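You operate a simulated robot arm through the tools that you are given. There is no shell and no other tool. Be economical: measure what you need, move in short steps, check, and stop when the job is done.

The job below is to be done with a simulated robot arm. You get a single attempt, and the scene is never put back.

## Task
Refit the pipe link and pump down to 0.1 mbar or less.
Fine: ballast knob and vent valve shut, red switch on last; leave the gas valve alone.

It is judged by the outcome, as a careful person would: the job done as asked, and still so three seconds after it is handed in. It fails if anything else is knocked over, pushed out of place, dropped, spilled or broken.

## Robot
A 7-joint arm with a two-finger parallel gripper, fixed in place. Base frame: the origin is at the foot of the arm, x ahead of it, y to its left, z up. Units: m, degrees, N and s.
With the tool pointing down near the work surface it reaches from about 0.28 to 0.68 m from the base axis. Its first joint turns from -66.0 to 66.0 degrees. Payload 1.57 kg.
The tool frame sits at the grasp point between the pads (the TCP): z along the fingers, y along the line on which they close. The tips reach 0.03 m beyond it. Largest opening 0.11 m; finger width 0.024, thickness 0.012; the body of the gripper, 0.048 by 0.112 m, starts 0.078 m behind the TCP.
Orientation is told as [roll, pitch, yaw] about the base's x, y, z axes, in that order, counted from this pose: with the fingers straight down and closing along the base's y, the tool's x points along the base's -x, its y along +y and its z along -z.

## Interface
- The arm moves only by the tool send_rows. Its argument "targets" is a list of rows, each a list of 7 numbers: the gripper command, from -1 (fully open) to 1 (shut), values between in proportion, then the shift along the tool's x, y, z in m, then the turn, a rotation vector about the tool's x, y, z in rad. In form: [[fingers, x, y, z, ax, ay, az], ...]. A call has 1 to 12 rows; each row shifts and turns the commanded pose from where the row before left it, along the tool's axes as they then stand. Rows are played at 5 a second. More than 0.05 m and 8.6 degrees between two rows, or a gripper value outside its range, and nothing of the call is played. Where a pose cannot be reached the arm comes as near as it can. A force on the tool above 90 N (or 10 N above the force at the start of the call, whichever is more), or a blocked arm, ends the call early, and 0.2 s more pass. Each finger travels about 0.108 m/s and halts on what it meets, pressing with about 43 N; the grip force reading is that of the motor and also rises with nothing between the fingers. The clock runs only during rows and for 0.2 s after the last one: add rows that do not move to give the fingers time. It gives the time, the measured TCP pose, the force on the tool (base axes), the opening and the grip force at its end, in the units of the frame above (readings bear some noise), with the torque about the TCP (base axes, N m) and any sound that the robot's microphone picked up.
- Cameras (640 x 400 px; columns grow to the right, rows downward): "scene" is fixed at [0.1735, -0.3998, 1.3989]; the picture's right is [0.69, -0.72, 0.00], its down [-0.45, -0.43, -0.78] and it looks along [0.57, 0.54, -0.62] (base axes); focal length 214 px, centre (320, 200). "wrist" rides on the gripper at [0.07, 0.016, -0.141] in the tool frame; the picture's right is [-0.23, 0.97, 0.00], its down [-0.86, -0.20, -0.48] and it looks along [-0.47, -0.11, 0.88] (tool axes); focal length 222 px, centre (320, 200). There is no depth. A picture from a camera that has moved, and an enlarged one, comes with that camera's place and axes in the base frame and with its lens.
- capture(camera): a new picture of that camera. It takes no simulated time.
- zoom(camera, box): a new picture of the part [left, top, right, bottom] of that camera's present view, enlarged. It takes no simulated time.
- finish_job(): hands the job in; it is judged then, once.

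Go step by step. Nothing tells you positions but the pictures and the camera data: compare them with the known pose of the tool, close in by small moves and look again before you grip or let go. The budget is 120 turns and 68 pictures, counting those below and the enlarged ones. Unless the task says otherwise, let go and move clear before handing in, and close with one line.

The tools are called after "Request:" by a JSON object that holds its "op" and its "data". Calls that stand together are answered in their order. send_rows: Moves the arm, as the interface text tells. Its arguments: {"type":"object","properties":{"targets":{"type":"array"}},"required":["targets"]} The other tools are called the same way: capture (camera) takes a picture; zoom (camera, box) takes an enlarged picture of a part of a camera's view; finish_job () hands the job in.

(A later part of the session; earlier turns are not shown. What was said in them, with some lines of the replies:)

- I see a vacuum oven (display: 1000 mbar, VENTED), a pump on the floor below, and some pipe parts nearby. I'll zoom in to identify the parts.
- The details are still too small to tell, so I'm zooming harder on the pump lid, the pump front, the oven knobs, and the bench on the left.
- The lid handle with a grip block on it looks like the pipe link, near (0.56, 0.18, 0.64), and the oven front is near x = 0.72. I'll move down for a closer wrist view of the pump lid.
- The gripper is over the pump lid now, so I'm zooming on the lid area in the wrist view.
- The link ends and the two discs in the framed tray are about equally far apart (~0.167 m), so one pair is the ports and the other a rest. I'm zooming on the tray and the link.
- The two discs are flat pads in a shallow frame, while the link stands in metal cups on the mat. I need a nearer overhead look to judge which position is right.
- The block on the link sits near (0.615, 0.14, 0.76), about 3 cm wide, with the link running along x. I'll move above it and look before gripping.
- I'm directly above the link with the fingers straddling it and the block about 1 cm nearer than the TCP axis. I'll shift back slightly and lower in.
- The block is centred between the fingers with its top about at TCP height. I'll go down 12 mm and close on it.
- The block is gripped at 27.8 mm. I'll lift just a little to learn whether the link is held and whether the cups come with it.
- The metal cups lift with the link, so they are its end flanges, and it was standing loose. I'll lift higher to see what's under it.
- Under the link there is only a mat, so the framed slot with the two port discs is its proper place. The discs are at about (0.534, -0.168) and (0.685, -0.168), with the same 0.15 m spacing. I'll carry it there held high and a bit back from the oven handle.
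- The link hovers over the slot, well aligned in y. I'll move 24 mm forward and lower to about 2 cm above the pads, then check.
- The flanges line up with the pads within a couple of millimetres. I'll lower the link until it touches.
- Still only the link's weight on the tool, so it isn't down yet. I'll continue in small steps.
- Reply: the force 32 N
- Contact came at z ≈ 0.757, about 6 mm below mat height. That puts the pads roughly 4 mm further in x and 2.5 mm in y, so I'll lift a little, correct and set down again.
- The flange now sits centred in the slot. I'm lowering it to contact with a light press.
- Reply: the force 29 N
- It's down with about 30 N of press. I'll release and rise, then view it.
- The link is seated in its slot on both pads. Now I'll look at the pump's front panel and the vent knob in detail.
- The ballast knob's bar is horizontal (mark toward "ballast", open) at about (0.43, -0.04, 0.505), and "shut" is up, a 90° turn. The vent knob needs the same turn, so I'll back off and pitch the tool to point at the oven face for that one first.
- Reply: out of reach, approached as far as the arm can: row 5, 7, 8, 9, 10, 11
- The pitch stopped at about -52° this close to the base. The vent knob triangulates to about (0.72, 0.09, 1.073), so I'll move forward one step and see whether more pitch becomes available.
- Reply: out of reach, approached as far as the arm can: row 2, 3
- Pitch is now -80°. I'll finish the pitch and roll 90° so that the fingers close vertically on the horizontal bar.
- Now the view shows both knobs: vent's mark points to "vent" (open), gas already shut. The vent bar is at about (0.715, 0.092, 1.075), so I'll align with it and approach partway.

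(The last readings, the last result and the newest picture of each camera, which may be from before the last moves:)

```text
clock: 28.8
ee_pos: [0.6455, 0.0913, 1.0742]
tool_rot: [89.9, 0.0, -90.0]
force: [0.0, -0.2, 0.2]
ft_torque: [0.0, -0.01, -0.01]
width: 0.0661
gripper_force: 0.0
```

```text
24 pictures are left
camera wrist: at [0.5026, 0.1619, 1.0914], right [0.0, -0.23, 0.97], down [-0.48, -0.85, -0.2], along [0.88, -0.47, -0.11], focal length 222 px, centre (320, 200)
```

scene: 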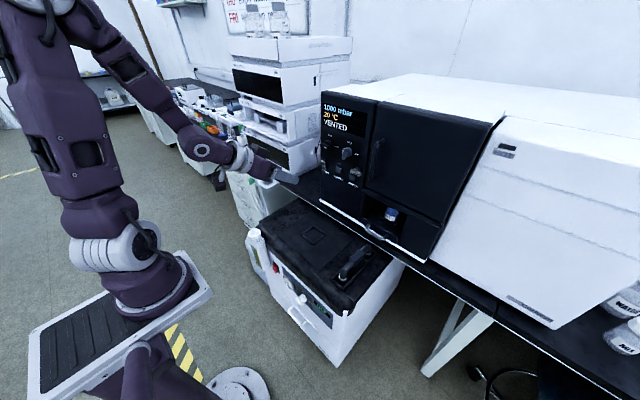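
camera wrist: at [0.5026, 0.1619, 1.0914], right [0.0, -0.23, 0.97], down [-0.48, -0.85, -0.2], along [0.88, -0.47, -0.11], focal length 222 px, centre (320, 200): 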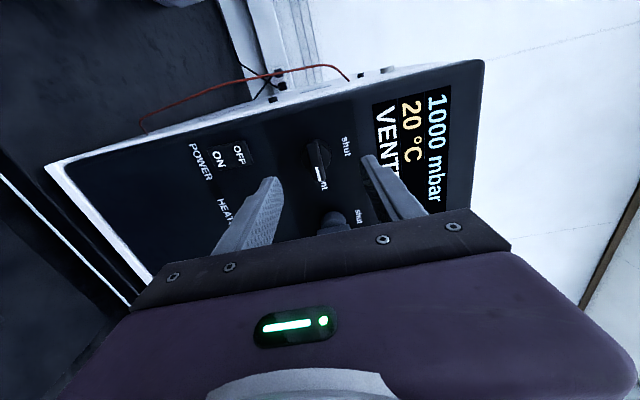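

The bar is centred between the fingers with its front near x = 0.70. I'll advance so the tips straddle it, then close gently.

Request:
{"op": "send_rows", "data": {"targets": [[-0.2, 0.002, 0, 0.025, 0, 0, 0], [-0.2, 0, 0, 0.018, 0, 0, 0], [0.2, 0, 0, 0, 0, 0, 0], [0.6, 0, 0, 0, 0, 0, 0], [1, 0, 0, 0, 0, 0, 0], [1, 0, 0, 0, 0, 0, 0]]}}

Request:
{"op": "capture", "data": {"camera": "wrist"}}

```text
clock: 30.2
ee_pos: [0.6877, 0.0945, 1.0705]
tool_rot: [89.4, 0.0, -90.0]
force: [5.1, -0.8, -30.7]
ft_torque: [-0.03, 0.27, 0.4]
width: 0.0121
gripper_force: 28.9
```

```text
23 pictures are left
camera wrist: at [0.546, 0.1633, 1.0891], right [0.01, -0.23, 0.97], down [-0.48, -0.86, -0.19], along [0.88, -0.47, -0.12], focal length 222 px, centre (320, 200)
```

wrist: 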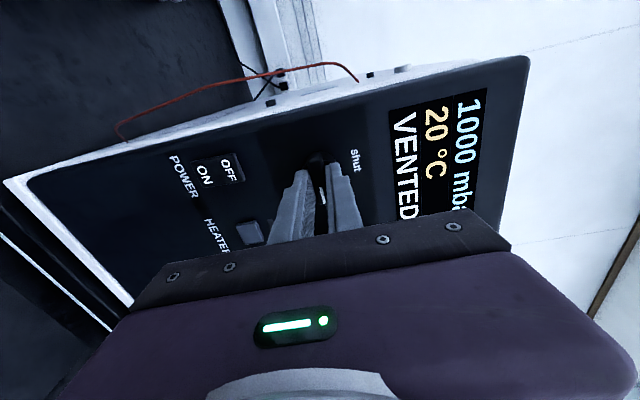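

Gripped a 12 mm bar, with a downward pull because the bar sits about 4 mm lower. I'll relieve that before turning.

Request:
{"op": "send_rows", "data": {"targets": [[1, 0, -0.003, 0, 0, 0, 0], [1, 0, -0.001, 0, 0, 0, 0], [1, 0, 0, 0, 0, 0, 0]]}}

```text
clock: 31.0
ee_pos: [0.6881, 0.0946, 1.0709]
tool_rot: [89.9, 0.0, -90.1]
force: [-3.3, -0.3, -16.3]
ft_torque: [-0.06, 0.31, 0.6]
width: 0.0119
gripper_force: 28.7
```

Request:
{"op": "send_rows", "data": {"targets": [[1, 0, -0.003, 0, 0, 0, 0], [1, 0, 0, 0, 0, 0, -0.14], [1, 0, 0, 0, 0, 0, -0.14], [1, 0, 0, 0, 0, 0, 0]]}}

```text
clock: 32.0
ee_pos: [0.688, 0.0942, 1.0692]
tool_rot: [90.5, -16.0, -90.2]
force: [2.4, 3.5, 24.0]
ft_torque: [0.01, -0.18, 0.22]
width: 0.0119
gripper_force: 29.7
```

It turns easily. Continuing with the turn, with a tiny upward correction.

Request:
{"op": "send_rows", "data": {"targets": [[1, 0, 0.002, 0, 0, 0, -0.14], [1, 0, 0, 0, 0, 0, -0.14], [1, 0, 0, 0, 0, 0, -0.14], [1, 0, 0, 0, 0, 0, -0.14], [1, 0, 0, 0, 0, 0, 0]]}}

```text
clock: 33.2
ee_pos: [0.6881, 0.0952, 1.0706]
tool_rot: [90.4, -48.2, -90.3]
force: [11.6, 4.9, 28.9]
ft_torque: [0.01, -0.4, 0.18]
width: 0.012
gripper_force: 29.5
```

Request:
{"op": "send_rows", "data": {"targets": [[1, -0.0015, 0.0013, 0, 0, 0, -0.14], [1, 0, 0, 0, 0, 0, -0.14], [1, 0, 0, 0, 0, 0, -0.14], [1, 0, 0, 0, 0, 0, -0.14], [1, 0, 0, 0, 0, 0, -0.14], [1, 0, 0, 0, 0, 0, 0]]}}

Request:
{"op": "zoom", "data": {"camera": "scene", "box": [310, 95, 390, 185]}}

```text
clock: 34.6
ee_pos: [0.6875, 0.094, 1.0705]
tool_rot: [85.4, -88.3, -85.4]
force: [10.4, 10.1, 12.8]
ft_torque: [0.0, -0.84, 0.21]
width: 0.0122
gripper_force: 29.1
```

```text
4.44 times, centred on (350, 140) of scene
camera zoom: at [0.1735, -0.3996, 1.399], right [0.69, -0.72, 0.0], down [-0.45, -0.43, -0.78], along [0.57, 0.54, -0.62], focal length 953 px, centre (187, 467)
```

zoom: 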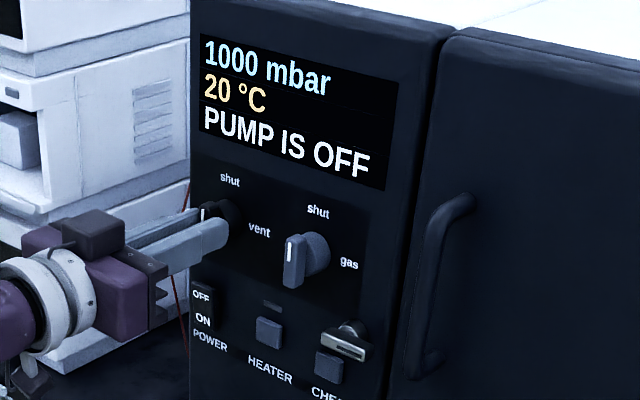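

The display has changed from "VENTED" to "PUMP IS OFF", so the vent is shut. I'll release and back straight away.

Request:
{"op": "send_rows", "data": {"targets": [[1, 0, 0, 0, 0, 0, -0.03], [0.4, 0, 0, 0, 0, 0, 0], [0.2, 0, 0, 0, 0, 0, 0], [0.2, 0, 0, -0.02, 0, 0, 0], [0.2, 0, 0, -0.04, 0, 0, 0], [0.2, 0, 0, -0.04, 0, 0, 0], [0.2, 0, 0, 0, 0, 0, 0]]}}

Request:
{"op": "zoom", "data": {"camera": "scene", "box": [310, 125, 370, 175]}}

```text
clock: 36.2
ee_pos: [0.5873, 0.0939, 1.0713]
tool_rot: [35.8, -89.8, -35.8]
force: [-0.2, 0.2, 0.2]
ft_torque: [-0.01, -0.02, -0.01]
width: 0.0439
gripper_force: 0.1
```

```text
8.00 times, centred on (340, 150) of scene
camera zoom: at [0.1735, -0.3998, 1.3989], right [0.69, -0.72, 0.0], down [-0.45, -0.43, -0.78], along [0.57, 0.54, -0.62], focal length 1716 px, centre (160, 600)
```

zoom: 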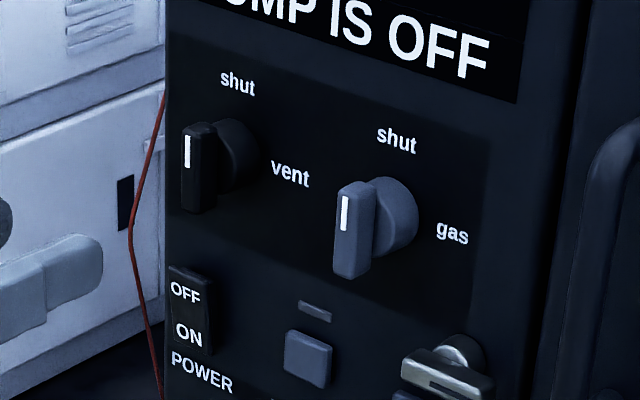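

Vent and gas are both at "shut". Next is the ballast knob: I'll tilt the tool back to 45°, retreat toward the base and come down in front of the pump.

Request:
{"op": "send_rows", "data": {"targets": [[1, 0, 0, -0.02, 0, 0.131, 0], [1, 0, 0, -0.01, 0, 0.131, 0], [1, 0, 0, 0, 0, 0.131, 0], [1, 0, 0, 0, 0, 0.131, 0], [1, 0, 0, 0, 0, 0.131, 0], [1, 0, 0, 0, 0, 0.131, 0], [1, 0.0354, -0.01, -0.0212, 0, 0, 0], [1, 0.0354, -0.01, -0.0212, 0, 0, 0], [1, 0.0354, -0.01, -0.0212, 0, 0, 0], [1, 0.0354, -0.01, -0.0212, 0, 0, 0], [1, 0.0354, -0.01, -0.0212, 0, 0, 0]]}}

Request:
{"op": "send_rows", "data": {"targets": [[1, 0.0327, -0.0107, 0.0263, 0, 0, 0], [1, 0.0327, -0.0107, 0.0263, 0, 0, 0], [1, 0.0327, -0.0107, 0.0263, 0, 0, 0], [1, 0.0327, -0.0107, 0.0263, 0, 0, 0], [1, 0.0327, -0.0107, 0.0263, 0, 0, 0], [1, 0, 0, 0, 0, 0, 0]]}}

Request:
{"op": "capture", "data": {"camera": "wrist"}}

```text
clock: 38.6
ee_pos: [0.4456, 0.0658, 1.0391]
tool_rot: [-0.4, -44.2, 0.6]
force: [0.1, -0.2, -0.4]
ft_torque: [0.0, -0.03, 0.0]
width: 0.0002
gripper_force: 20.9
out of reach, approached as far as the arm can: row 9, 10, 11
```

```text
clock: 40.0
ee_pos: [0.4462, 0.0667, 1.0379]
tool_rot: [-0.4, -44.2, 0.5]
force: [0.3, 0.5, 0.4]
ft_torque: [0.01, 0.01, 0.0]
width: 0.0001
gripper_force: 21.0
out of reach, approached as far as the arm can: row 1, 2, 3, 4, 5
```

```text
20 pictures are left
camera wrist: at [0.2961, 0.0815, 1.092], right [0.16, 0.98, 0.15], down [0.28, -0.19, 0.94], along [0.95, -0.11, -0.3], focal length 222 px, centre (320, 200)
```

wrist: 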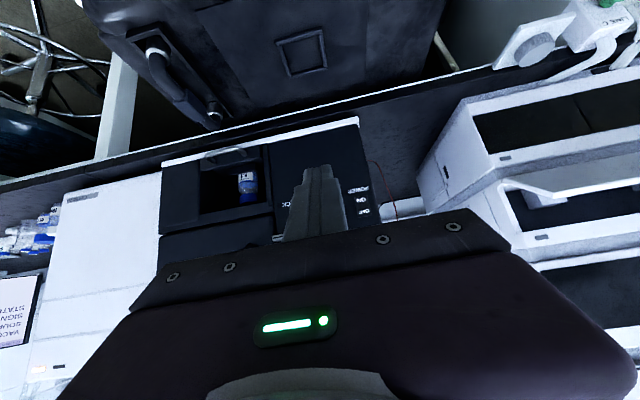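

The arm can't hold 45° this near the base, so I'll ease to about -25° and come down in front of the pump.

Request:
{"op": "send_rows", "data": {"targets": [[1, 0, 0, 0, 0, 0.112, 0], [1, 0, 0, 0, 0, 0.112, 0], [1, 0, 0, 0, 0, 0.112, 0], [1, 0.026, -0.0123, 0.0336, 0, 0, 0], [1, 0.026, -0.0123, 0.0336, 0, 0, 0], [1, 0.026, -0.0123, 0.0336, 0, 0, 0], [1, 0.026, -0.0123, 0.0336, 0, 0, 0], [1, 0.026, -0.0123, 0.0336, 0, 0, 0], [1, 0.026, -0.0123, 0.0336, 0, 0, 0], [1, 0.026, -0.0123, 0.0336, 0, 0, 0], [1, 0, 0, 0, 0, 0, 0]]}}

```text
clock: 42.4
ee_pos: [0.4155, 0.0321, 0.9495]
tool_rot: [-2.7, -29.8, 0.9]
force: [0.2, -0.7, 0.2]
ft_torque: [-0.02, 0.0, -0.01]
width: 0.0
gripper_force: 21.6
out of reach, approached as far as the arm can: row 2, 3, 4, 5, 6, 7, 8, 9, 10
```

Request:
{"op": "send_rows", "data": {"targets": [[1, 0, 0, 0, 0.012, 0.13, 0], [1, 0, 0, 0, 0.012, 0.13, 0], [1, 0, 0, 0, 0.012, 0.13, 0], [1, 0, 0, 0, 0.012, 0.13, 0], [1, 0, 0, 0, 0, 0, 0]]}}

```text
clock: 43.6
ee_pos: [0.416, 0.032, 0.9481]
tool_rot: [-4.3, -0.4, -1.7]
force: [-0.1, -1.0, -0.2]
ft_torque: [-0.02, 0.02, -0.06]
width: 0.0001
gripper_force: 21.2
```

Request:
{"op": "send_rows", "data": {"targets": [[1, 0, 0, 0, -0.075, 0, -0.03], [1, 0.0093, -0.0087, 0.038, 0, 0, 0], [1, 0.0093, -0.0087, 0.038, 0, 0, 0], [1, 0.0093, -0.0087, 0.038, 0, 0, 0], [1, 0.0093, -0.0087, 0.038, 0, 0, 0], [1, 0.0093, -0.0087, 0.038, 0, 0, 0], [1, 0.0093, -0.0087, 0.038, 0, 0, 0], [1, 0, 0, 0, 0, 0, 0]]}}

Request:
{"op": "capture", "data": {"camera": "wrist"}}

```text
clock: 45.4
ee_pos: [0.3606, -0.0206, 0.7184]
tool_rot: [-0.2, -0.4, 0.0]
force: [0.5, 0.3, 0.4]
ft_torque: [0.04, -0.01, -0.01]
width: 0.0001
gripper_force: 21.2
```

```text
19 pictures are left
camera wrist: at [0.2887, -0.0046, 0.8607], right [0.23, 0.97, 0.0], down [0.85, -0.2, 0.48], along [0.47, -0.11, -0.87], focal length 222 px, centre (320, 200)
```

wrist: 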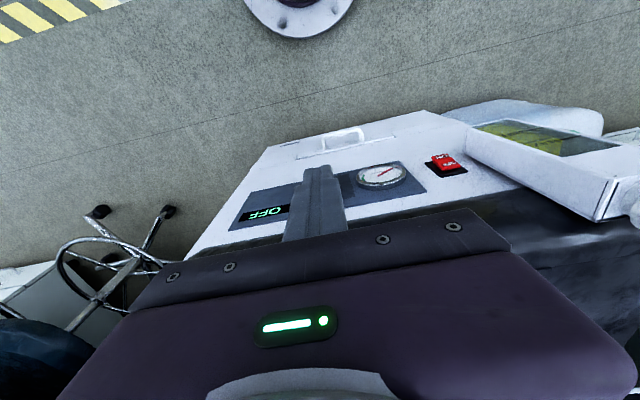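

I can see the pump panel well: the red switch is at about (0.469, 0.182, 0.487). The closed fingers hide the ballast knob, so I'll open them, test a tilt here, and look again.

Request:
{"op": "send_rows", "data": {"targets": [[-1, 0, 0, 0, 0, -0.14, 0], [-1, 0, 0, 0, 0, -0.14, 0], [-1, 0, 0, 0, 0, -0.14, 0], [-1, 0, 0, 0, 0, -0.14, 0], [-1, 0, 0, 0, 0, 0, 0]]}}

Request:
{"op": "zoom", "data": {"camera": "wrist", "box": [200, 60, 460, 230]}}

```text
clock: 46.6
ee_pos: [0.3605, -0.0193, 0.7204]
tool_rot: [-0.2, -32.5, 0.1]
force: [-0.2, 0.6, -0.8]
ft_torque: [-0.01, -0.01, -0.01]
width: 0.1101
gripper_force: 0.0
```

```text
2.35 times, centred on (330, 145) of wrist
camera zoom: at [0.2246, -0.0045, 0.8024], right [0.19, 0.97, 0.12], down [0.46, -0.2, 0.86], along [0.86, -0.11, -0.49], focal length 523 px, centre (296, 329)
```

zoom: 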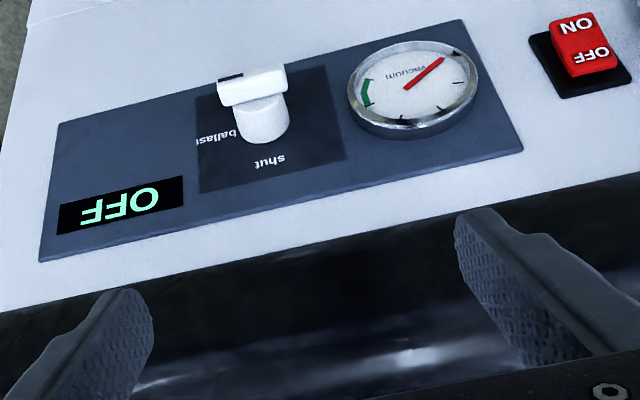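

Now the ballast knob is clear: its bar is at about (0.433, -0.037, 0.507) with the black mark at the "ballast" end. I'll close the fingers and bring the tip above the bar's +y end, to push that end down and swing the mark up to "shut".

Request:
{"op": "send_rows", "data": {"targets": [[0, 0, 0, 0, 0, 0, 0], [1, 0, 0, 0, 0, 0, 0], [1, 0.0097, 0.001, 0.039, 0, 0, 0], [1, 0.0097, 0.001, 0.039, 0, 0, 0], [1, 0.0097, 0.001, 0.039, 0, 0, 0], [1, 0.0097, 0.001, 0.039, 0, 0, 0], [1, 0, 0, 0, 0, 0, 0]]}}

Request:
{"op": "zoom", "data": {"camera": "wrist", "box": [240, 100, 420, 230]}}

Request:
{"op": "zoom", "data": {"camera": "scene", "box": [270, 260, 330, 330]}}

```text
clock: 48.2
ee_pos: [0.411, -0.0171, 0.5682]
tool_rot: [-0.1, -32.3, 0.1]
force: [-0.9, 0.3, -0.7]
ft_torque: [0.0, 0.01, 0.0]
width: 0.0
gripper_force: 21.1
```

```text
3.08 times, centred on (330, 165) of wrist
camera zoom: at [0.2755, -0.0013, 0.6501], right [0.19, 0.97, 0.12], down [0.47, -0.2, 0.86], along [0.86, -0.11, -0.49], focal length 684 px, centre (289, 308)
```

zoom: 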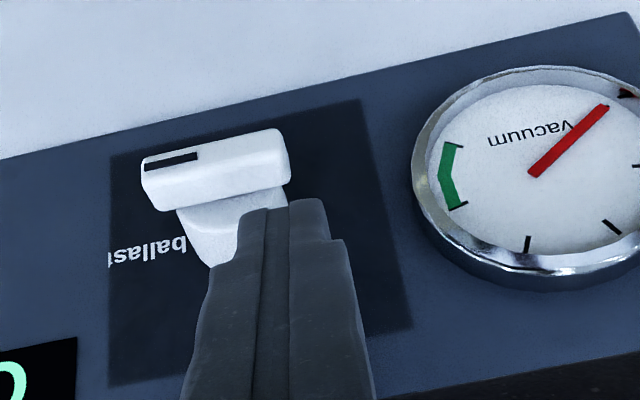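

```text
5.71 times, centred on (300, 295) of scene
camera zoom: at [0.1735, -0.3998, 1.3989], right [0.69, -0.72, 0.0], down [-0.45, -0.43, -0.78], along [0.57, 0.54, -0.62], focal length 1226 px, centre (434, -343)
```

zoom: 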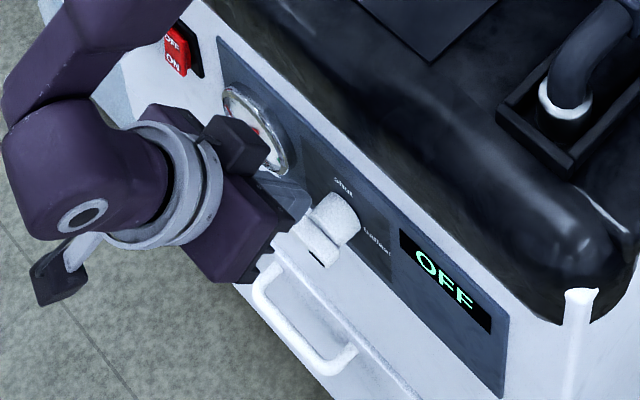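

The tip sits over the +y end of the bar. I'll press straight down in small steps and watch the force.

Request:
{"op": "send_rows", "data": {"targets": [[1, 0.0054, 0, 0.0084, 0, 0, 0], [1, 0.0054, 0, 0.0084, 0, 0, 0], [1, 0.0054, 0, 0.0084, 0, 0, 0], [1, 0.0054, 0, 0.0084, 0, 0, 0], [1, 0, 0, 0, 0, 0, 0]]}}

Request:
{"op": "zoom", "data": {"camera": "wrist", "box": [240, 100, 420, 230]}}

```text
clock: 49.2
ee_pos: [0.4121, -0.0083, 0.529]
tool_rot: [1.0, -32.6, 0.4]
force: [0.6, 6.3, -0.8]
ft_torque: [0.09, -0.03, 0.14]
width: 0.0001
gripper_force: 21.0
stopped in row 5: the force on the tool passed its limit at 92 N (the readings are from after the stop); the commanded pose is now the measured one
```

```text
3.08 times, centred on (330, 165) of wrist
camera zoom: at [0.2762, 0.0042, 0.6116], right [0.18, 0.97, 0.14], down [0.47, -0.21, 0.86], along [0.87, -0.09, -0.49], focal length 684 px, centre (289, 308)
```

zoom: 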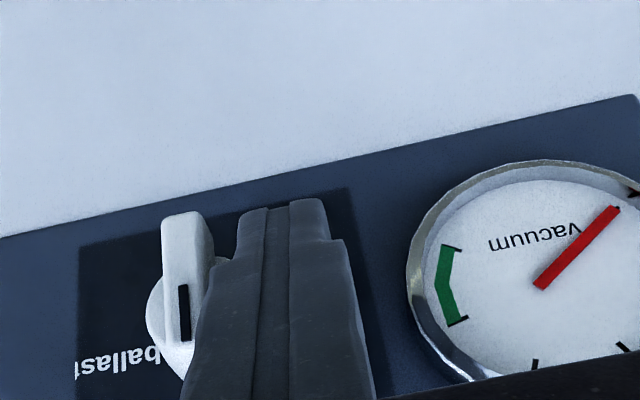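

The bar has swung upright with its mark on the upper, "shut" side. I'll back off along the tool axis and check.

Request:
{"op": "send_rows", "data": {"targets": [[1, 0, 0.006, -0.02, 0, 0, 0], [1, 0, 0.02, -0.04, 0, 0, 0], [1, 0, 0.02, -0.04, 0, 0, 0], [1, 0, 0, 0, 0, 0, 0]]}}

Request:
{"op": "zoom", "data": {"camera": "wrist", "box": [160, 60, 480, 230]}}

```text
clock: 50.2
ee_pos: [0.3584, 0.0349, 0.6139]
tool_rot: [0.8, -32.5, 0.2]
force: [0.6, -0.1, -0.2]
ft_torque: [0.04, 0.01, -0.01]
width: 0.0001
gripper_force: 21.1
```

```text
2.00 times, centred on (320, 145) of wrist
camera zoom: at [0.2217, 0.048, 0.6968], right [0.18, 0.97, 0.13], down [0.47, -0.2, 0.86], along [0.87, -0.09, -0.49], focal length 444 px, centre (320, 310)
```

zoom: 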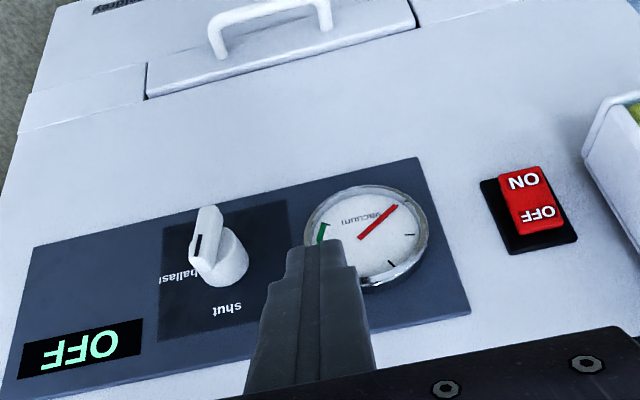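

Request:
{"op": "zoom", "data": {"camera": "wrist", "box": [230, 80, 310, 130]}}

```text
8.00 times, centred on (270, 105) of wrist
camera zoom: at [0.2217, 0.048, 0.6968], right [0.18, 0.97, 0.13], down [0.47, -0.2, 0.86], along [0.87, -0.09, -0.49], focal length 1777 px, centre (720, 960)
```

zoom: 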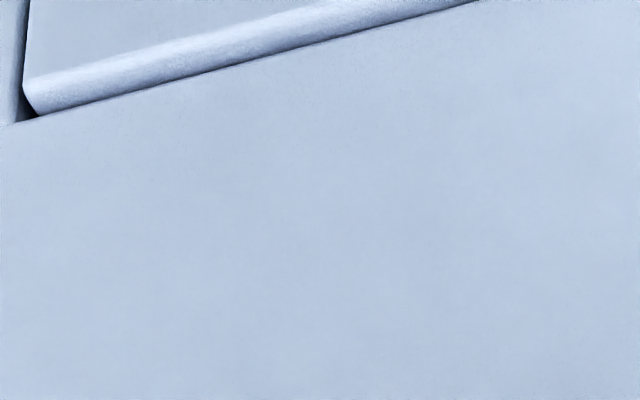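

Request:
{"op": "zoom", "data": {"camera": "wrist", "box": [225, 140, 305, 190]}}

```text
8.00 times, centred on (265, 165) of wrist
camera zoom: at [0.2217, 0.048, 0.6968], right [0.18, 0.97, 0.13], down [0.47, -0.2, 0.86], along [0.87, -0.09, -0.49], focal length 1777 px, centre (760, 480)
```

zoom: 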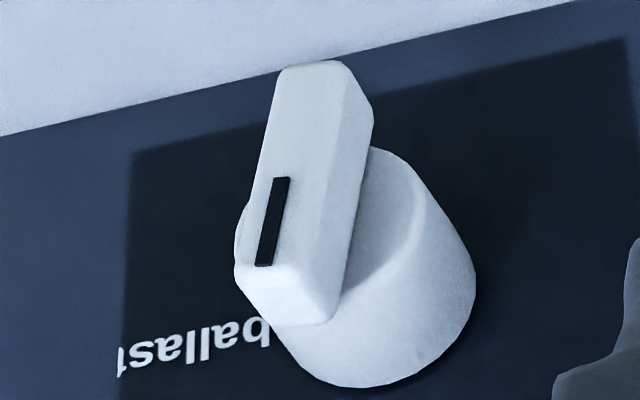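

The bar is still about 10° short of upright. I'll come in just in front of the knob's drum and push the bar's flank sideways with the flat of the finger until it is square.

Request:
{"op": "send_rows", "data": {"targets": [[1, 0.0046, -0.0117, 0.0373, 0, 0, 0], [1, 0.0046, -0.0117, 0.0373, 0, 0, 0], [1, 0.0046, -0.0117, 0.0373, 0, 0, 0], [1, 0, 0, 0, 0, 0, 0]]}}

Request:
{"op": "zoom", "data": {"camera": "wrist", "box": [240, 100, 420, 230]}}

```text
clock: 51.2
ee_pos: [0.404, 0.0036, 0.5199]
tool_rot: [0.8, -32.5, 0.2]
force: [1.0, -0.2, -0.2]
ft_torque: [0.02, -0.01, 0.02]
width: 0.0
gripper_force: 21.1
out of reach, approached as far as the arm can: row 3
```

```text
3.08 times, centred on (330, 165) of wrist
camera zoom: at [0.2674, 0.0175, 0.6032], right [0.18, 0.97, 0.13], down [0.47, -0.2, 0.86], along [0.87, -0.09, -0.49], focal length 684 px, centre (289, 308)
```

zoom: 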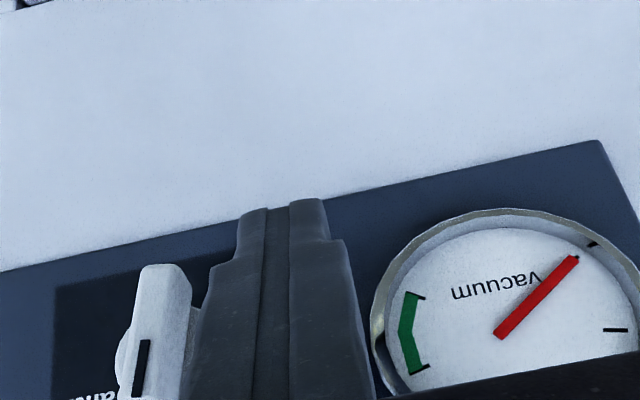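

Request:
{"op": "send_rows", "data": {"targets": [[1, 0, -0.006, 0, 0, 0, 0], [1, 0, -0.006, 0, 0, 0, 0], [1, 0, -0.005, 0, 0, 0, 0], [1, 0, -0.004, 0, 0, 0, 0], [1, 0, 0, 0, 0, 0, 0]]}}

Request:
{"op": "zoom", "data": {"camera": "wrist", "box": [240, 100, 420, 230]}}

```text
clock: 52.4
ee_pos: [0.4027, -0.0166, 0.5204]
tool_rot: [0.9, -32.5, 0.2]
force: [-0.6, -0.4, -0.2]
ft_torque: [0.01, 0.0, -0.02]
width: 0.0
gripper_force: 21.2
```

```text
3.08 times, centred on (330, 165) of wrist
camera zoom: at [0.2672, -0.0037, 0.6026], right [0.18, 0.97, 0.13], down [0.47, -0.2, 0.86], along [0.87, -0.09, -0.49], focal length 684 px, centre (289, 308)
```

zoom: 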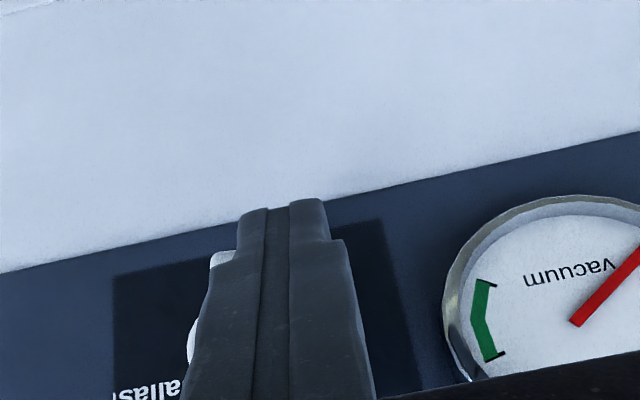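

The finger slid in front of the bar without touching. I'll go back, advance 9 mm in x and push again.

Request:
{"op": "send_rows", "data": {"targets": [[1, 0, 0.02, 0, 0, 0, 0], [1, -0.0078, 0, 0.005, 0, 0, 0], [1, 0, -0.006, 0, 0, 0, 0], [1, 0, -0.004, 0, 0, 0, 0], [1, 0, -0.004, 0, 0, 0, 0], [1, 0, -0.003, 0, 0, 0, 0], [1, 0, -0.003, 0, 0, 0, 0], [1, 0, 0, 0, 0, 0, 0]]}}

```text
clock: 54.2
ee_pos: [0.41, -0.0157, 0.5186]
tool_rot: [1.0, -32.1, 0.1]
force: [-10.0, 24.4, -8.7]
ft_torque: [0.51, 0.36, 0.51]
width: 0.0
gripper_force: 21.2
```

Request:
{"op": "send_rows", "data": {"targets": [[1, 0, -0.003, 0, 0, 0, 0], [1, 0, -0.001, 0, 0, 0, 0], [1, 0, 0, 0, 0, 0, 0]]}}

Request:
{"op": "zoom", "data": {"camera": "wrist", "box": [240, 100, 420, 230]}}

```text
clock: 55.0
ee_pos: [0.4094, -0.0162, 0.5184]
tool_rot: [1.3, -32.0, 0.2]
force: [-25.4, 42.2, -8.1]
ft_torque: [0.83, 0.62, 0.74]
width: 0.0
gripper_force: 21.2
```

```text
3.08 times, centred on (330, 165) of wrist
camera zoom: at [0.2743, -0.0052, 0.6022], right [0.18, 0.97, 0.14], down [0.47, -0.21, 0.86], along [0.86, -0.09, -0.5], focal length 684 px, centre (289, 308)
```

zoom: 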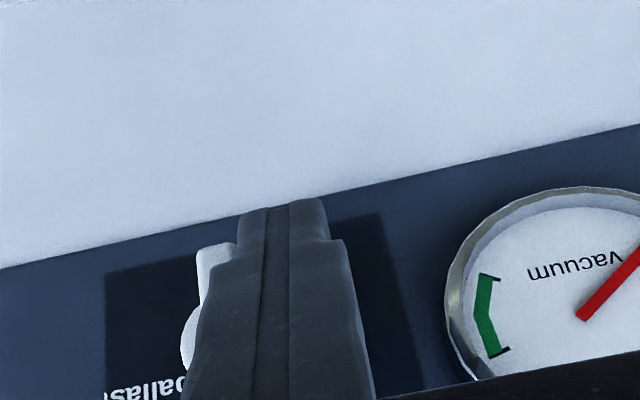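

It's now against a firm stop. I'll withdraw, open the fingers a little so that one fingertip can press the switch clear of the gauge and tank, and move across to it.

Request:
{"op": "send_rows", "data": {"targets": [[1, 0, 0.006, 0, 0, 0, 0], [1, 0, 0.004, -0.025, 0, 0, 0], [1, 0, 0, -0.03, 0, 0, 0], [0.5, 0, 0.03, 0, 0, 0, 0], [0.27, 0, 0.044, 0, 0, 0, 0], [0.27, 0, 0.044, 0, 0, 0, 0], [0.27, 0, 0.044, 0, 0, 0, 0], [0.27, 0, 0, 0, 0, 0, 0]]}}

Request:
{"op": "capture", "data": {"camera": "wrist"}}

Request:
{"op": "zoom", "data": {"camera": "scene", "box": [275, 270, 325, 310]}}

```text
clock: 56.8
ee_pos: [0.3796, 0.1521, 0.5674]
tool_rot: [0.8, -32.5, 0.2]
force: [-1.0, 0.1, -0.9]
ft_torque: [-0.04, 0.02, -0.01]
width: 0.0402
gripper_force: 0.0
```

```text
8 pictures are left
camera wrist: at [0.2443, 0.165, 0.6511], right [0.18, 0.97, 0.13], down [0.47, -0.2, 0.86], along [0.87, -0.09, -0.49], focal length 222 px, centre (320, 200)
```

wrist: 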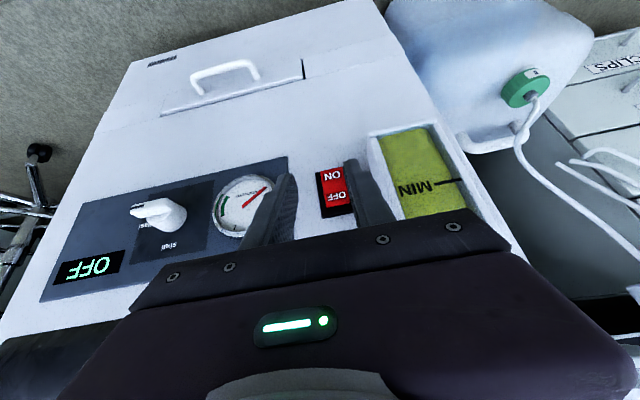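

```text
10.00 times, centred on (300, 290) of scene
camera zoom: at [0.1735, -0.3998, 1.3989], right [0.69, -0.72, 0.0], down [-0.45, -0.43, -0.78], along [0.56, 0.54, -0.62], focal length 2145 px, centre (520, -700)
```

zoom: 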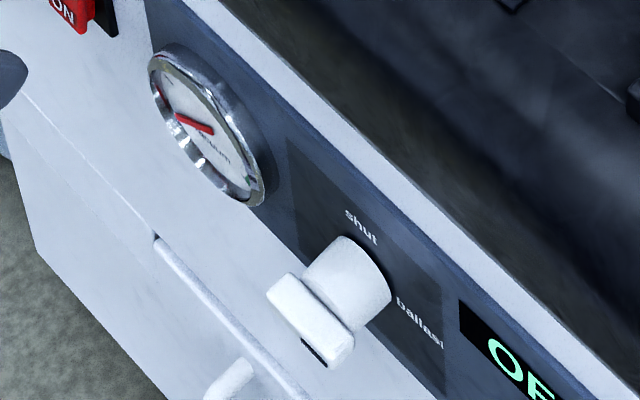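

The withdrawal dragged the ballast bar back to "ballast", so that turn has to be redone. I'll push the end down again, but this time leave sideways (pure +y) so that nothing drags the bar.

Request:
{"op": "send_rows", "data": {"targets": [[1, 0, -0.041, 0, 0, 0, 0], [1, 0, -0.041, 0, 0, 0, 0], [1, 0, -0.041, 0, 0, 0, 0], [1, 0, -0.044, 0, 0, 0, 0], [1, -0.026, 0, 0.0167, 0, 0, 0], [1, 0, 0, 0, 0, 0, 0], [1, 0.0054, 0, 0.0084, 0, 0, 0], [1, 0.0054, 0, 0.0084, 0, 0, 0], [1, 0, 0, 0, 0, 0, 0]]}}

```text
clock: 58.8
ee_pos: [0.4127, -0.0117, 0.5457]
tool_rot: [1.4, -32.5, 0.3]
force: [-12.5, 41.7, 20.0]
ft_torque: [0.78, -0.13, 0.75]
width: 0.0
gripper_force: 21.3
```

The finger is bearing on the bar's end rather than its top, so the knob centre must be nearer y = -0.045. I'll rise, shift 9 mm in -y and press again.

Request:
{"op": "send_rows", "data": {"targets": [[1, 0, 0.006, 0, 0, 0, 0], [1, -0.0108, 0, -0.0168, 0, 0, 0], [1, 0, -0.013, 0, 0, 0, 0], [1, 0, 0, 0, 0, 0, 0]]}}

Request:
{"op": "zoom", "data": {"camera": "wrist", "box": [230, 90, 410, 220]}}

```text
clock: 59.8
ee_pos: [0.4136, -0.0239, 0.5665]
tool_rot: [0.8, -32.5, 0.2]
force: [-0.2, -0.5, 0.2]
ft_torque: [0.01, -0.01, 0.0]
width: 0.0003
gripper_force: 21.4
```

```text
3.08 times, centred on (320, 155) of wrist
camera zoom: at [0.2773, -0.0107, 0.6488], right [0.18, 0.97, 0.13], down [0.47, -0.2, 0.86], along [0.87, -0.09, -0.49], focal length 684 px, centre (320, 338)
```

zoom: 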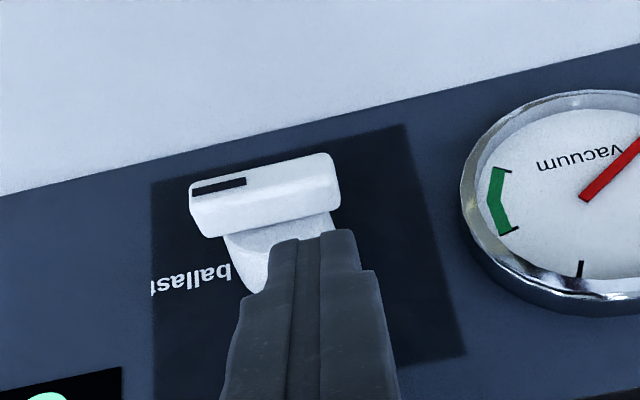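

The bar is back at horizontal, and I see now that the finger had been rubbing the knob's drum, which caused the drag. I'll reduce the tilt to about 15° and stay further out in x, so only the bar is touched, then press down.

Request:
{"op": "send_rows", "data": {"targets": [[1, 0, 0.003, 0, 0, 0.1017, 0], [1, 0, 0.003, 0, 0, 0.1017, 0], [1, 0, 0, 0, -0.012, 0.1017, 0], [1, 0.0026, 0, 0.0097, 0, 0, 0], [1, 0.0026, 0, 0.0097, 0, 0, 0], [1, 0.0013, 0, 0.0048, 0, 0, 0], [1, 0, 0, 0, 0, 0, 0]]}}

```text
clock: 61.4
ee_pos: [0.414, -0.0168, 0.5406]
tool_rot: [1.4, -14.9, 0.4]
force: [0.3, 1.1, 0.4]
ft_torque: [-0.02, 0.01, 0.0]
width: 0.0
gripper_force: 21.1
```

Request:
{"op": "send_rows", "data": {"targets": [[1, 0.0026, 0, 0.0097, 0, 0, 0], [1, 0.0026, 0, 0.0097, 0, 0, 0], [1, 0, 0, 0, 0, 0, 0]]}}

Request:
{"op": "zoom", "data": {"camera": "wrist", "box": [230, 90, 410, 220]}}

```text
clock: 62.2
ee_pos: [0.4121, -0.0155, 0.5203]
tool_rot: [1.4, -15.0, 0.5]
force: [-0.4, 0.3, -0.2]
ft_torque: [-0.04, 0.01, 0.0]
width: 0.0001
gripper_force: 20.9
```

```text
3.08 times, centred on (320, 155) of wrist
camera zoom: at [0.3084, -0.0046, 0.6401], right [0.2, 0.98, 0.08], down [0.71, -0.2, 0.68], along [0.68, -0.08, -0.73], focal length 684 px, centre (320, 338)
```

zoom: 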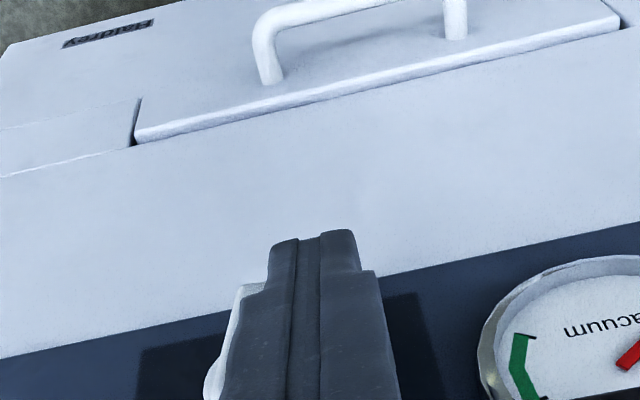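

The bar has turned with no load on the tool. I'll go a touch lower, then push sideways lightly until the bar is square against the finger.

Request:
{"op": "send_rows", "data": {"targets": [[1, 0.0018, 0, 0.0068, 0, 0, 0], [1, 0, -0.002, 0, 0, 0, 0], [1, 0, -0.002, 0, 0, 0, 0], [1, 0, -0.001, 0, 0, 0, 0], [1, 0, 0, 0, 0, 0, 0]]}}

```text
clock: 63.4
ee_pos: [0.4128, -0.0158, 0.5138]
tool_rot: [1.9, -14.9, 0.5]
force: [-4.0, 49.0, 9.3]
ft_torque: [-0.27, -0.04, 0.15]
width: 0.0
gripper_force: 21.4
```

A firm stop, so the bar should be at its end. I'll leave purely sideways (+y) and check.

Request:
{"op": "send_rows", "data": {"targets": [[1, 0, 0.004, 0, 0, 0, 0], [1, 0, 0.006, 0, 0, 0, 0], [1, 0, 0.02, 0, 0, 0, 0], [1, 0.04, 0, 0, 0, 0, 0], [1, 0, 0.02, -0.03, 0, 0, 0], [1, 0, 0, 0, 0, 0, 0]]}}

Request:
{"op": "zoom", "data": {"camera": "scene", "box": [255, 255, 335, 315]}}

```text
clock: 64.8
ee_pos: [0.3655, 0.0284, 0.5347]
tool_rot: [1.4, -15.1, 0.5]
force: [-1.1, 0.6, -0.1]
ft_torque: [-0.03, 0.0, -0.04]
width: 0.0
gripper_force: 20.9
```

```text
6.67 times, centred on (295, 285) of scene
camera zoom: at [0.1735, -0.3998, 1.3989], right [0.69, -0.72, 0.0], down [-0.45, -0.43, -0.78], along [0.57, 0.54, -0.62], focal length 1430 px, centre (487, -367)
```

zoom: 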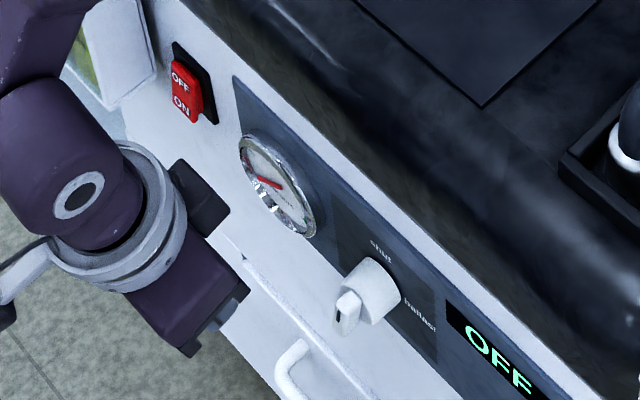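

The bar is upright at "shut" now. I'll move over to the red switch with the fingers slightly open, so that the +y fingertip faces the lower "ON" half.

Request:
{"op": "send_rows", "data": {"targets": [[0.6, 0, 0.037, 0, 0, -0.1017, 0], [0.27, 0, 0.037, 0, 0, -0.1017, 0], [0.27, 0, 0.037, 0, 0.02, -0.1017, 0], [0.27, -0.02, 0, 0.033, 0, 0, 0], [0.27, 0, 0, 0, 0, 0, 0]]}}

Request:
{"op": "capture", "data": {"camera": "wrist"}}

```text
clock: 66.0
ee_pos: [0.4004, 0.1407, 0.5186]
tool_rot: [0.4, -32.5, 0.1]
force: [-0.4, 0.8, 0.4]
ft_torque: [-0.01, 0.0, -0.01]
width: 0.04
gripper_force: 0.1
```

```text
3 pictures are left
camera wrist: at [0.2638, 0.1542, 0.6013], right [0.19, 0.97, 0.13], down [0.46, -0.2, 0.86], along [0.87, -0.1, -0.49], focal length 222 px, centre (320, 200)
```

wrist: 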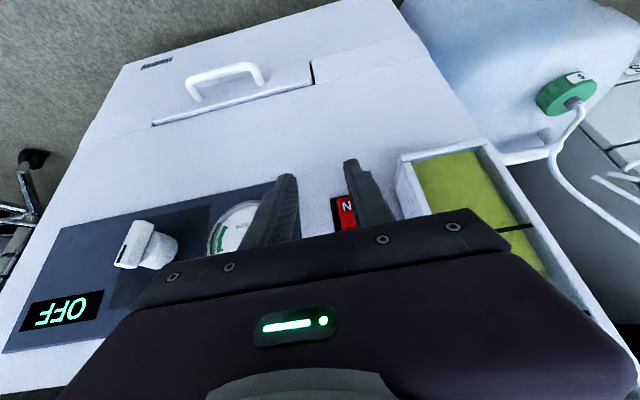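

The +y fingertip lines up with the ON half (about (0.452, 0.162, 0.507)), and the ballast bar reads upright. I'll push straight ahead in +x.

Request:
{"op": "send_rows", "data": {"targets": [[0.27, -0.0152, 0, 0.0097, 0, 0, 0], [0.27, -0.0042, 0, 0.0027, 0, 0, 0], [0.27, -0.0034, 0, 0.0021, 0, 0, 0], [0.27, 0, 0, 0, 0, 0, 0]]}}

```text
clock: 67.0
ee_pos: [0.4239, 0.1393, 0.518]
tool_rot: [0.4, -32.1, 0.3]
force: [-17.8, 0.8, -5.0]
ft_torque: [-0.1, 0.45, 0.37]
width: 0.0406
gripper_force: 0.3
```

Request:
{"op": "send_rows", "data": {"targets": [[0.27, -0.0025, 0, 0.0016, 0, 0, 0], [0.27, -0.0017, 0, 0.0011, 0, 0, 0], [0.27, 0, 0, 0, 0, 0, 0]]}}

```text
clock: 67.8
ee_pos: [0.4261, 0.1389, 0.5169]
tool_rot: [0.3, -31.5, 0.3]
force: [-43.1, 2.9, -8.3]
ft_torque: [-0.09, 0.91, 0.98]
width: 0.0423
gripper_force: 0.9
```

About 43 N pressed. I'll back straight off and check the switch and displays.

Request:
{"op": "send_rows", "data": {"targets": [[0.27, 0.017, 0, -0.0107, 0, 0, 0], [0.27, 0.02, 0, -0.0127, 0, 0, 0], [0.27, 0, 0, 0, 0, 0, 0], [0.27, 0, 0, 0, 0, 0, 0], [0.27, 0, 0, 0, 0, 0, 0]]}}

Request:
{"op": "zoom", "data": {"camera": "scene", "box": [240, 95, 400, 310]}}

```text
clock: 69.0
ee_pos: [0.3877, 0.1393, 0.517]
tool_rot: [0.3, -32.5, 0.1]
force: [0.0, 0.1, 0.0]
ft_torque: [0.01, 0.03, -0.01]
width: 0.0402
gripper_force: 0.0
```

```text
1.86 times, centred on (320, 202) of scene
camera zoom: at [0.1735, -0.3998, 1.3989], right [0.69, -0.72, 0.0], down [-0.45, -0.43, -0.78], along [0.57, 0.54, -0.62], focal length 399 px, centre (320, 195)
```

zoom: 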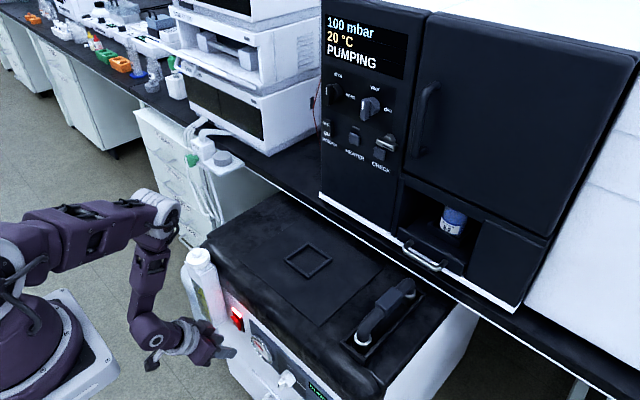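

It's on: 100 mbar and "PUMPING". I'll move the arm further clear and let it pump down.

Request:
{"op": "send_rows", "data": {"targets": [[0.27, 0, 0, -0.03, 0, 0, 0], [0.27, 0, 0, -0.03, 0, 0.1, 0], [0.27, 0, 0, -0.03, 0, 0.1, 0], [0.27, 0, 0, -0.03, 0, 0.1, 0], [0.27, 0, 0, 0, 0, 0, 0], [0.27, 0, 0, 0, 0, 0, 0], [0.27, 0, 0, 0, 0, 0, 0], [0.27, 0, 0, 0, 0, 0, 0], [0.27, 0, 0, 0, 0, 0, 0], [0.27, 0, 0, 0, 0, 0, 0], [0.27, 0, 0, 0, 0, 0, 0], [0.27, 0, 0, 0, 0, 0, 0]]}}

Request:
{"op": "send_rows", "data": {"targets": [[0.27, 0, 0, 0, 0, 0, 0], [0.27, 0, 0, 0, 0, 0, 0], [0.27, 0, 0, 0, 0, 0, 0], [0.27, 0, 0, 0, 0, 0, 0], [0.27, 0, 0, 0, 0, 0, 0], [0.27, 0, 0, 0, 0, 0, 0], [0.27, 0, 0, 0, 0, 0, 0], [0.27, 0, 0, 0, 0, 0, 0], [0.27, 0, 0, 0, 0, 0, 0], [0.27, 0, 0, 0, 0, 0, 0], [0.27, 0, 0, 0, 0, 0, 0], [0.27, 0, 0, 0, 0, 0, 0]]}}

Request:
{"op": "send_rows", "data": {"targets": [[0.27, 0, 0, 0, 0, 0, 0], [0.27, 0, 0, 0, 0, 0, 0], [0.27, 0, 0, 0, 0, 0, 0], [0.27, 0, 0, 0, 0, 0, 0], [0.27, 0, 0, 0, 0, 0, 0], [0.27, 0, 0, 0, 0, 0, 0], [0.27, 0, 0, 0, 0, 0, 0], [0.27, 0, 0, 0, 0, 0, 0], [0.27, 0, 0, 0, 0, 0, 0], [0.27, 0, 0, 0, 0, 0, 0], [0.27, 0, 0, 0, 0, 0, 0], [0.27, 0, 0, 0, 0, 0, 0]]}}

Request:
{"op": "send_rows", "data": {"targets": [[0.27, 0, 0, 0, 0, 0, 0], [0.27, 0, 0, 0, 0, 0, 0], [0.27, 0, 0, 0, 0, 0, 0], [0.27, 0, 0, 0, 0, 0, 0], [0.27, 0, 0, 0, 0, 0, 0], [0.27, 0, 0, 0, 0, 0, 0], [0.27, 0, 0, 0, 0, 0, 0], [0.27, 0, 0, 0, 0, 0, 0], [0.27, 0, 0, 0, 0, 0, 0], [0.27, 0, 0, 0, 0, 0, 0], [0.27, 0, 0, 0, 0, 0, 0], [0.27, 0, 0, 0, 0, 0, 0]]}}

Request:
{"op": "zoom", "data": {"camera": "scene", "box": [240, 95, 400, 310]}}

```text
clock: 71.6
ee_pos: [0.3306, 0.1395, 0.6235]
tool_rot: [0.4, -15.3, 0.3]
force: [0.4, -0.1, 0.7]
ft_torque: [-0.04, 0.0, 0.0]
width: 0.0401
gripper_force: 0.0
```

```text
clock: 74.2
ee_pos: [0.3327, 0.1383, 0.6245]
tool_rot: [0.4, -15.3, 0.2]
force: [-0.1, -0.3, -0.1]
ft_torque: [0.04, 0.01, -0.01]
width: 0.0404
gripper_force: 0.0
```

```text
clock: 76.8
ee_pos: [0.3322, 0.1397, 0.6253]
tool_rot: [0.4, -15.4, 0.2]
force: [1.1, 0.4, -0.5]
ft_torque: [0.01, 0.04, -0.01]
width: 0.0403
gripper_force: 0.1
```

```text
clock: 79.4
ee_pos: [0.3305, 0.1375, 0.6234]
tool_rot: [0.4, -15.3, 0.2]
force: [0.1, -0.5, -0.4]
ft_torque: [-0.01, 0.03, 0.02]
width: 0.0402
gripper_force: 0.1
```

```text
1.86 times, centred on (320, 202) of scene
camera zoom: at [0.1735, -0.3998, 1.3989], right [0.69, -0.72, 0.0], down [-0.45, -0.43, -0.78], along [0.57, 0.54, -0.62], focal length 399 px, centre (320, 195)
```

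zoom: 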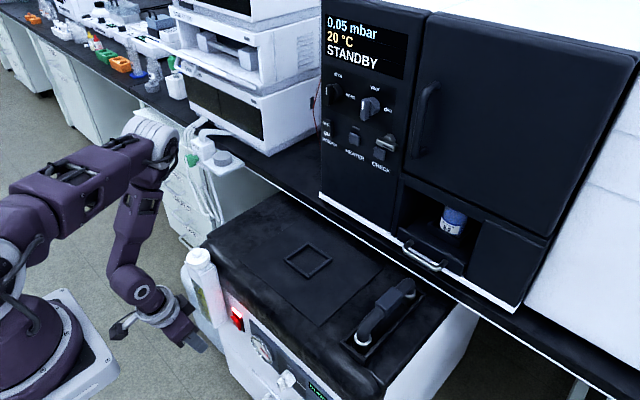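

The display reads 0.05 mbar, the link is in its slot, vent and ballast are shut, the gas valve hasn't been touched, and the arm is clear. I'm handing in.

Request:
{"op": "finish_job", "data": {}}

```text
The job is handed in.
```

The pipe link is refitted and the oven is pumped down to 0.05 mbar. The ballast knob and vent valve are shut, the red switch went on last, and the gas valve was left alone.
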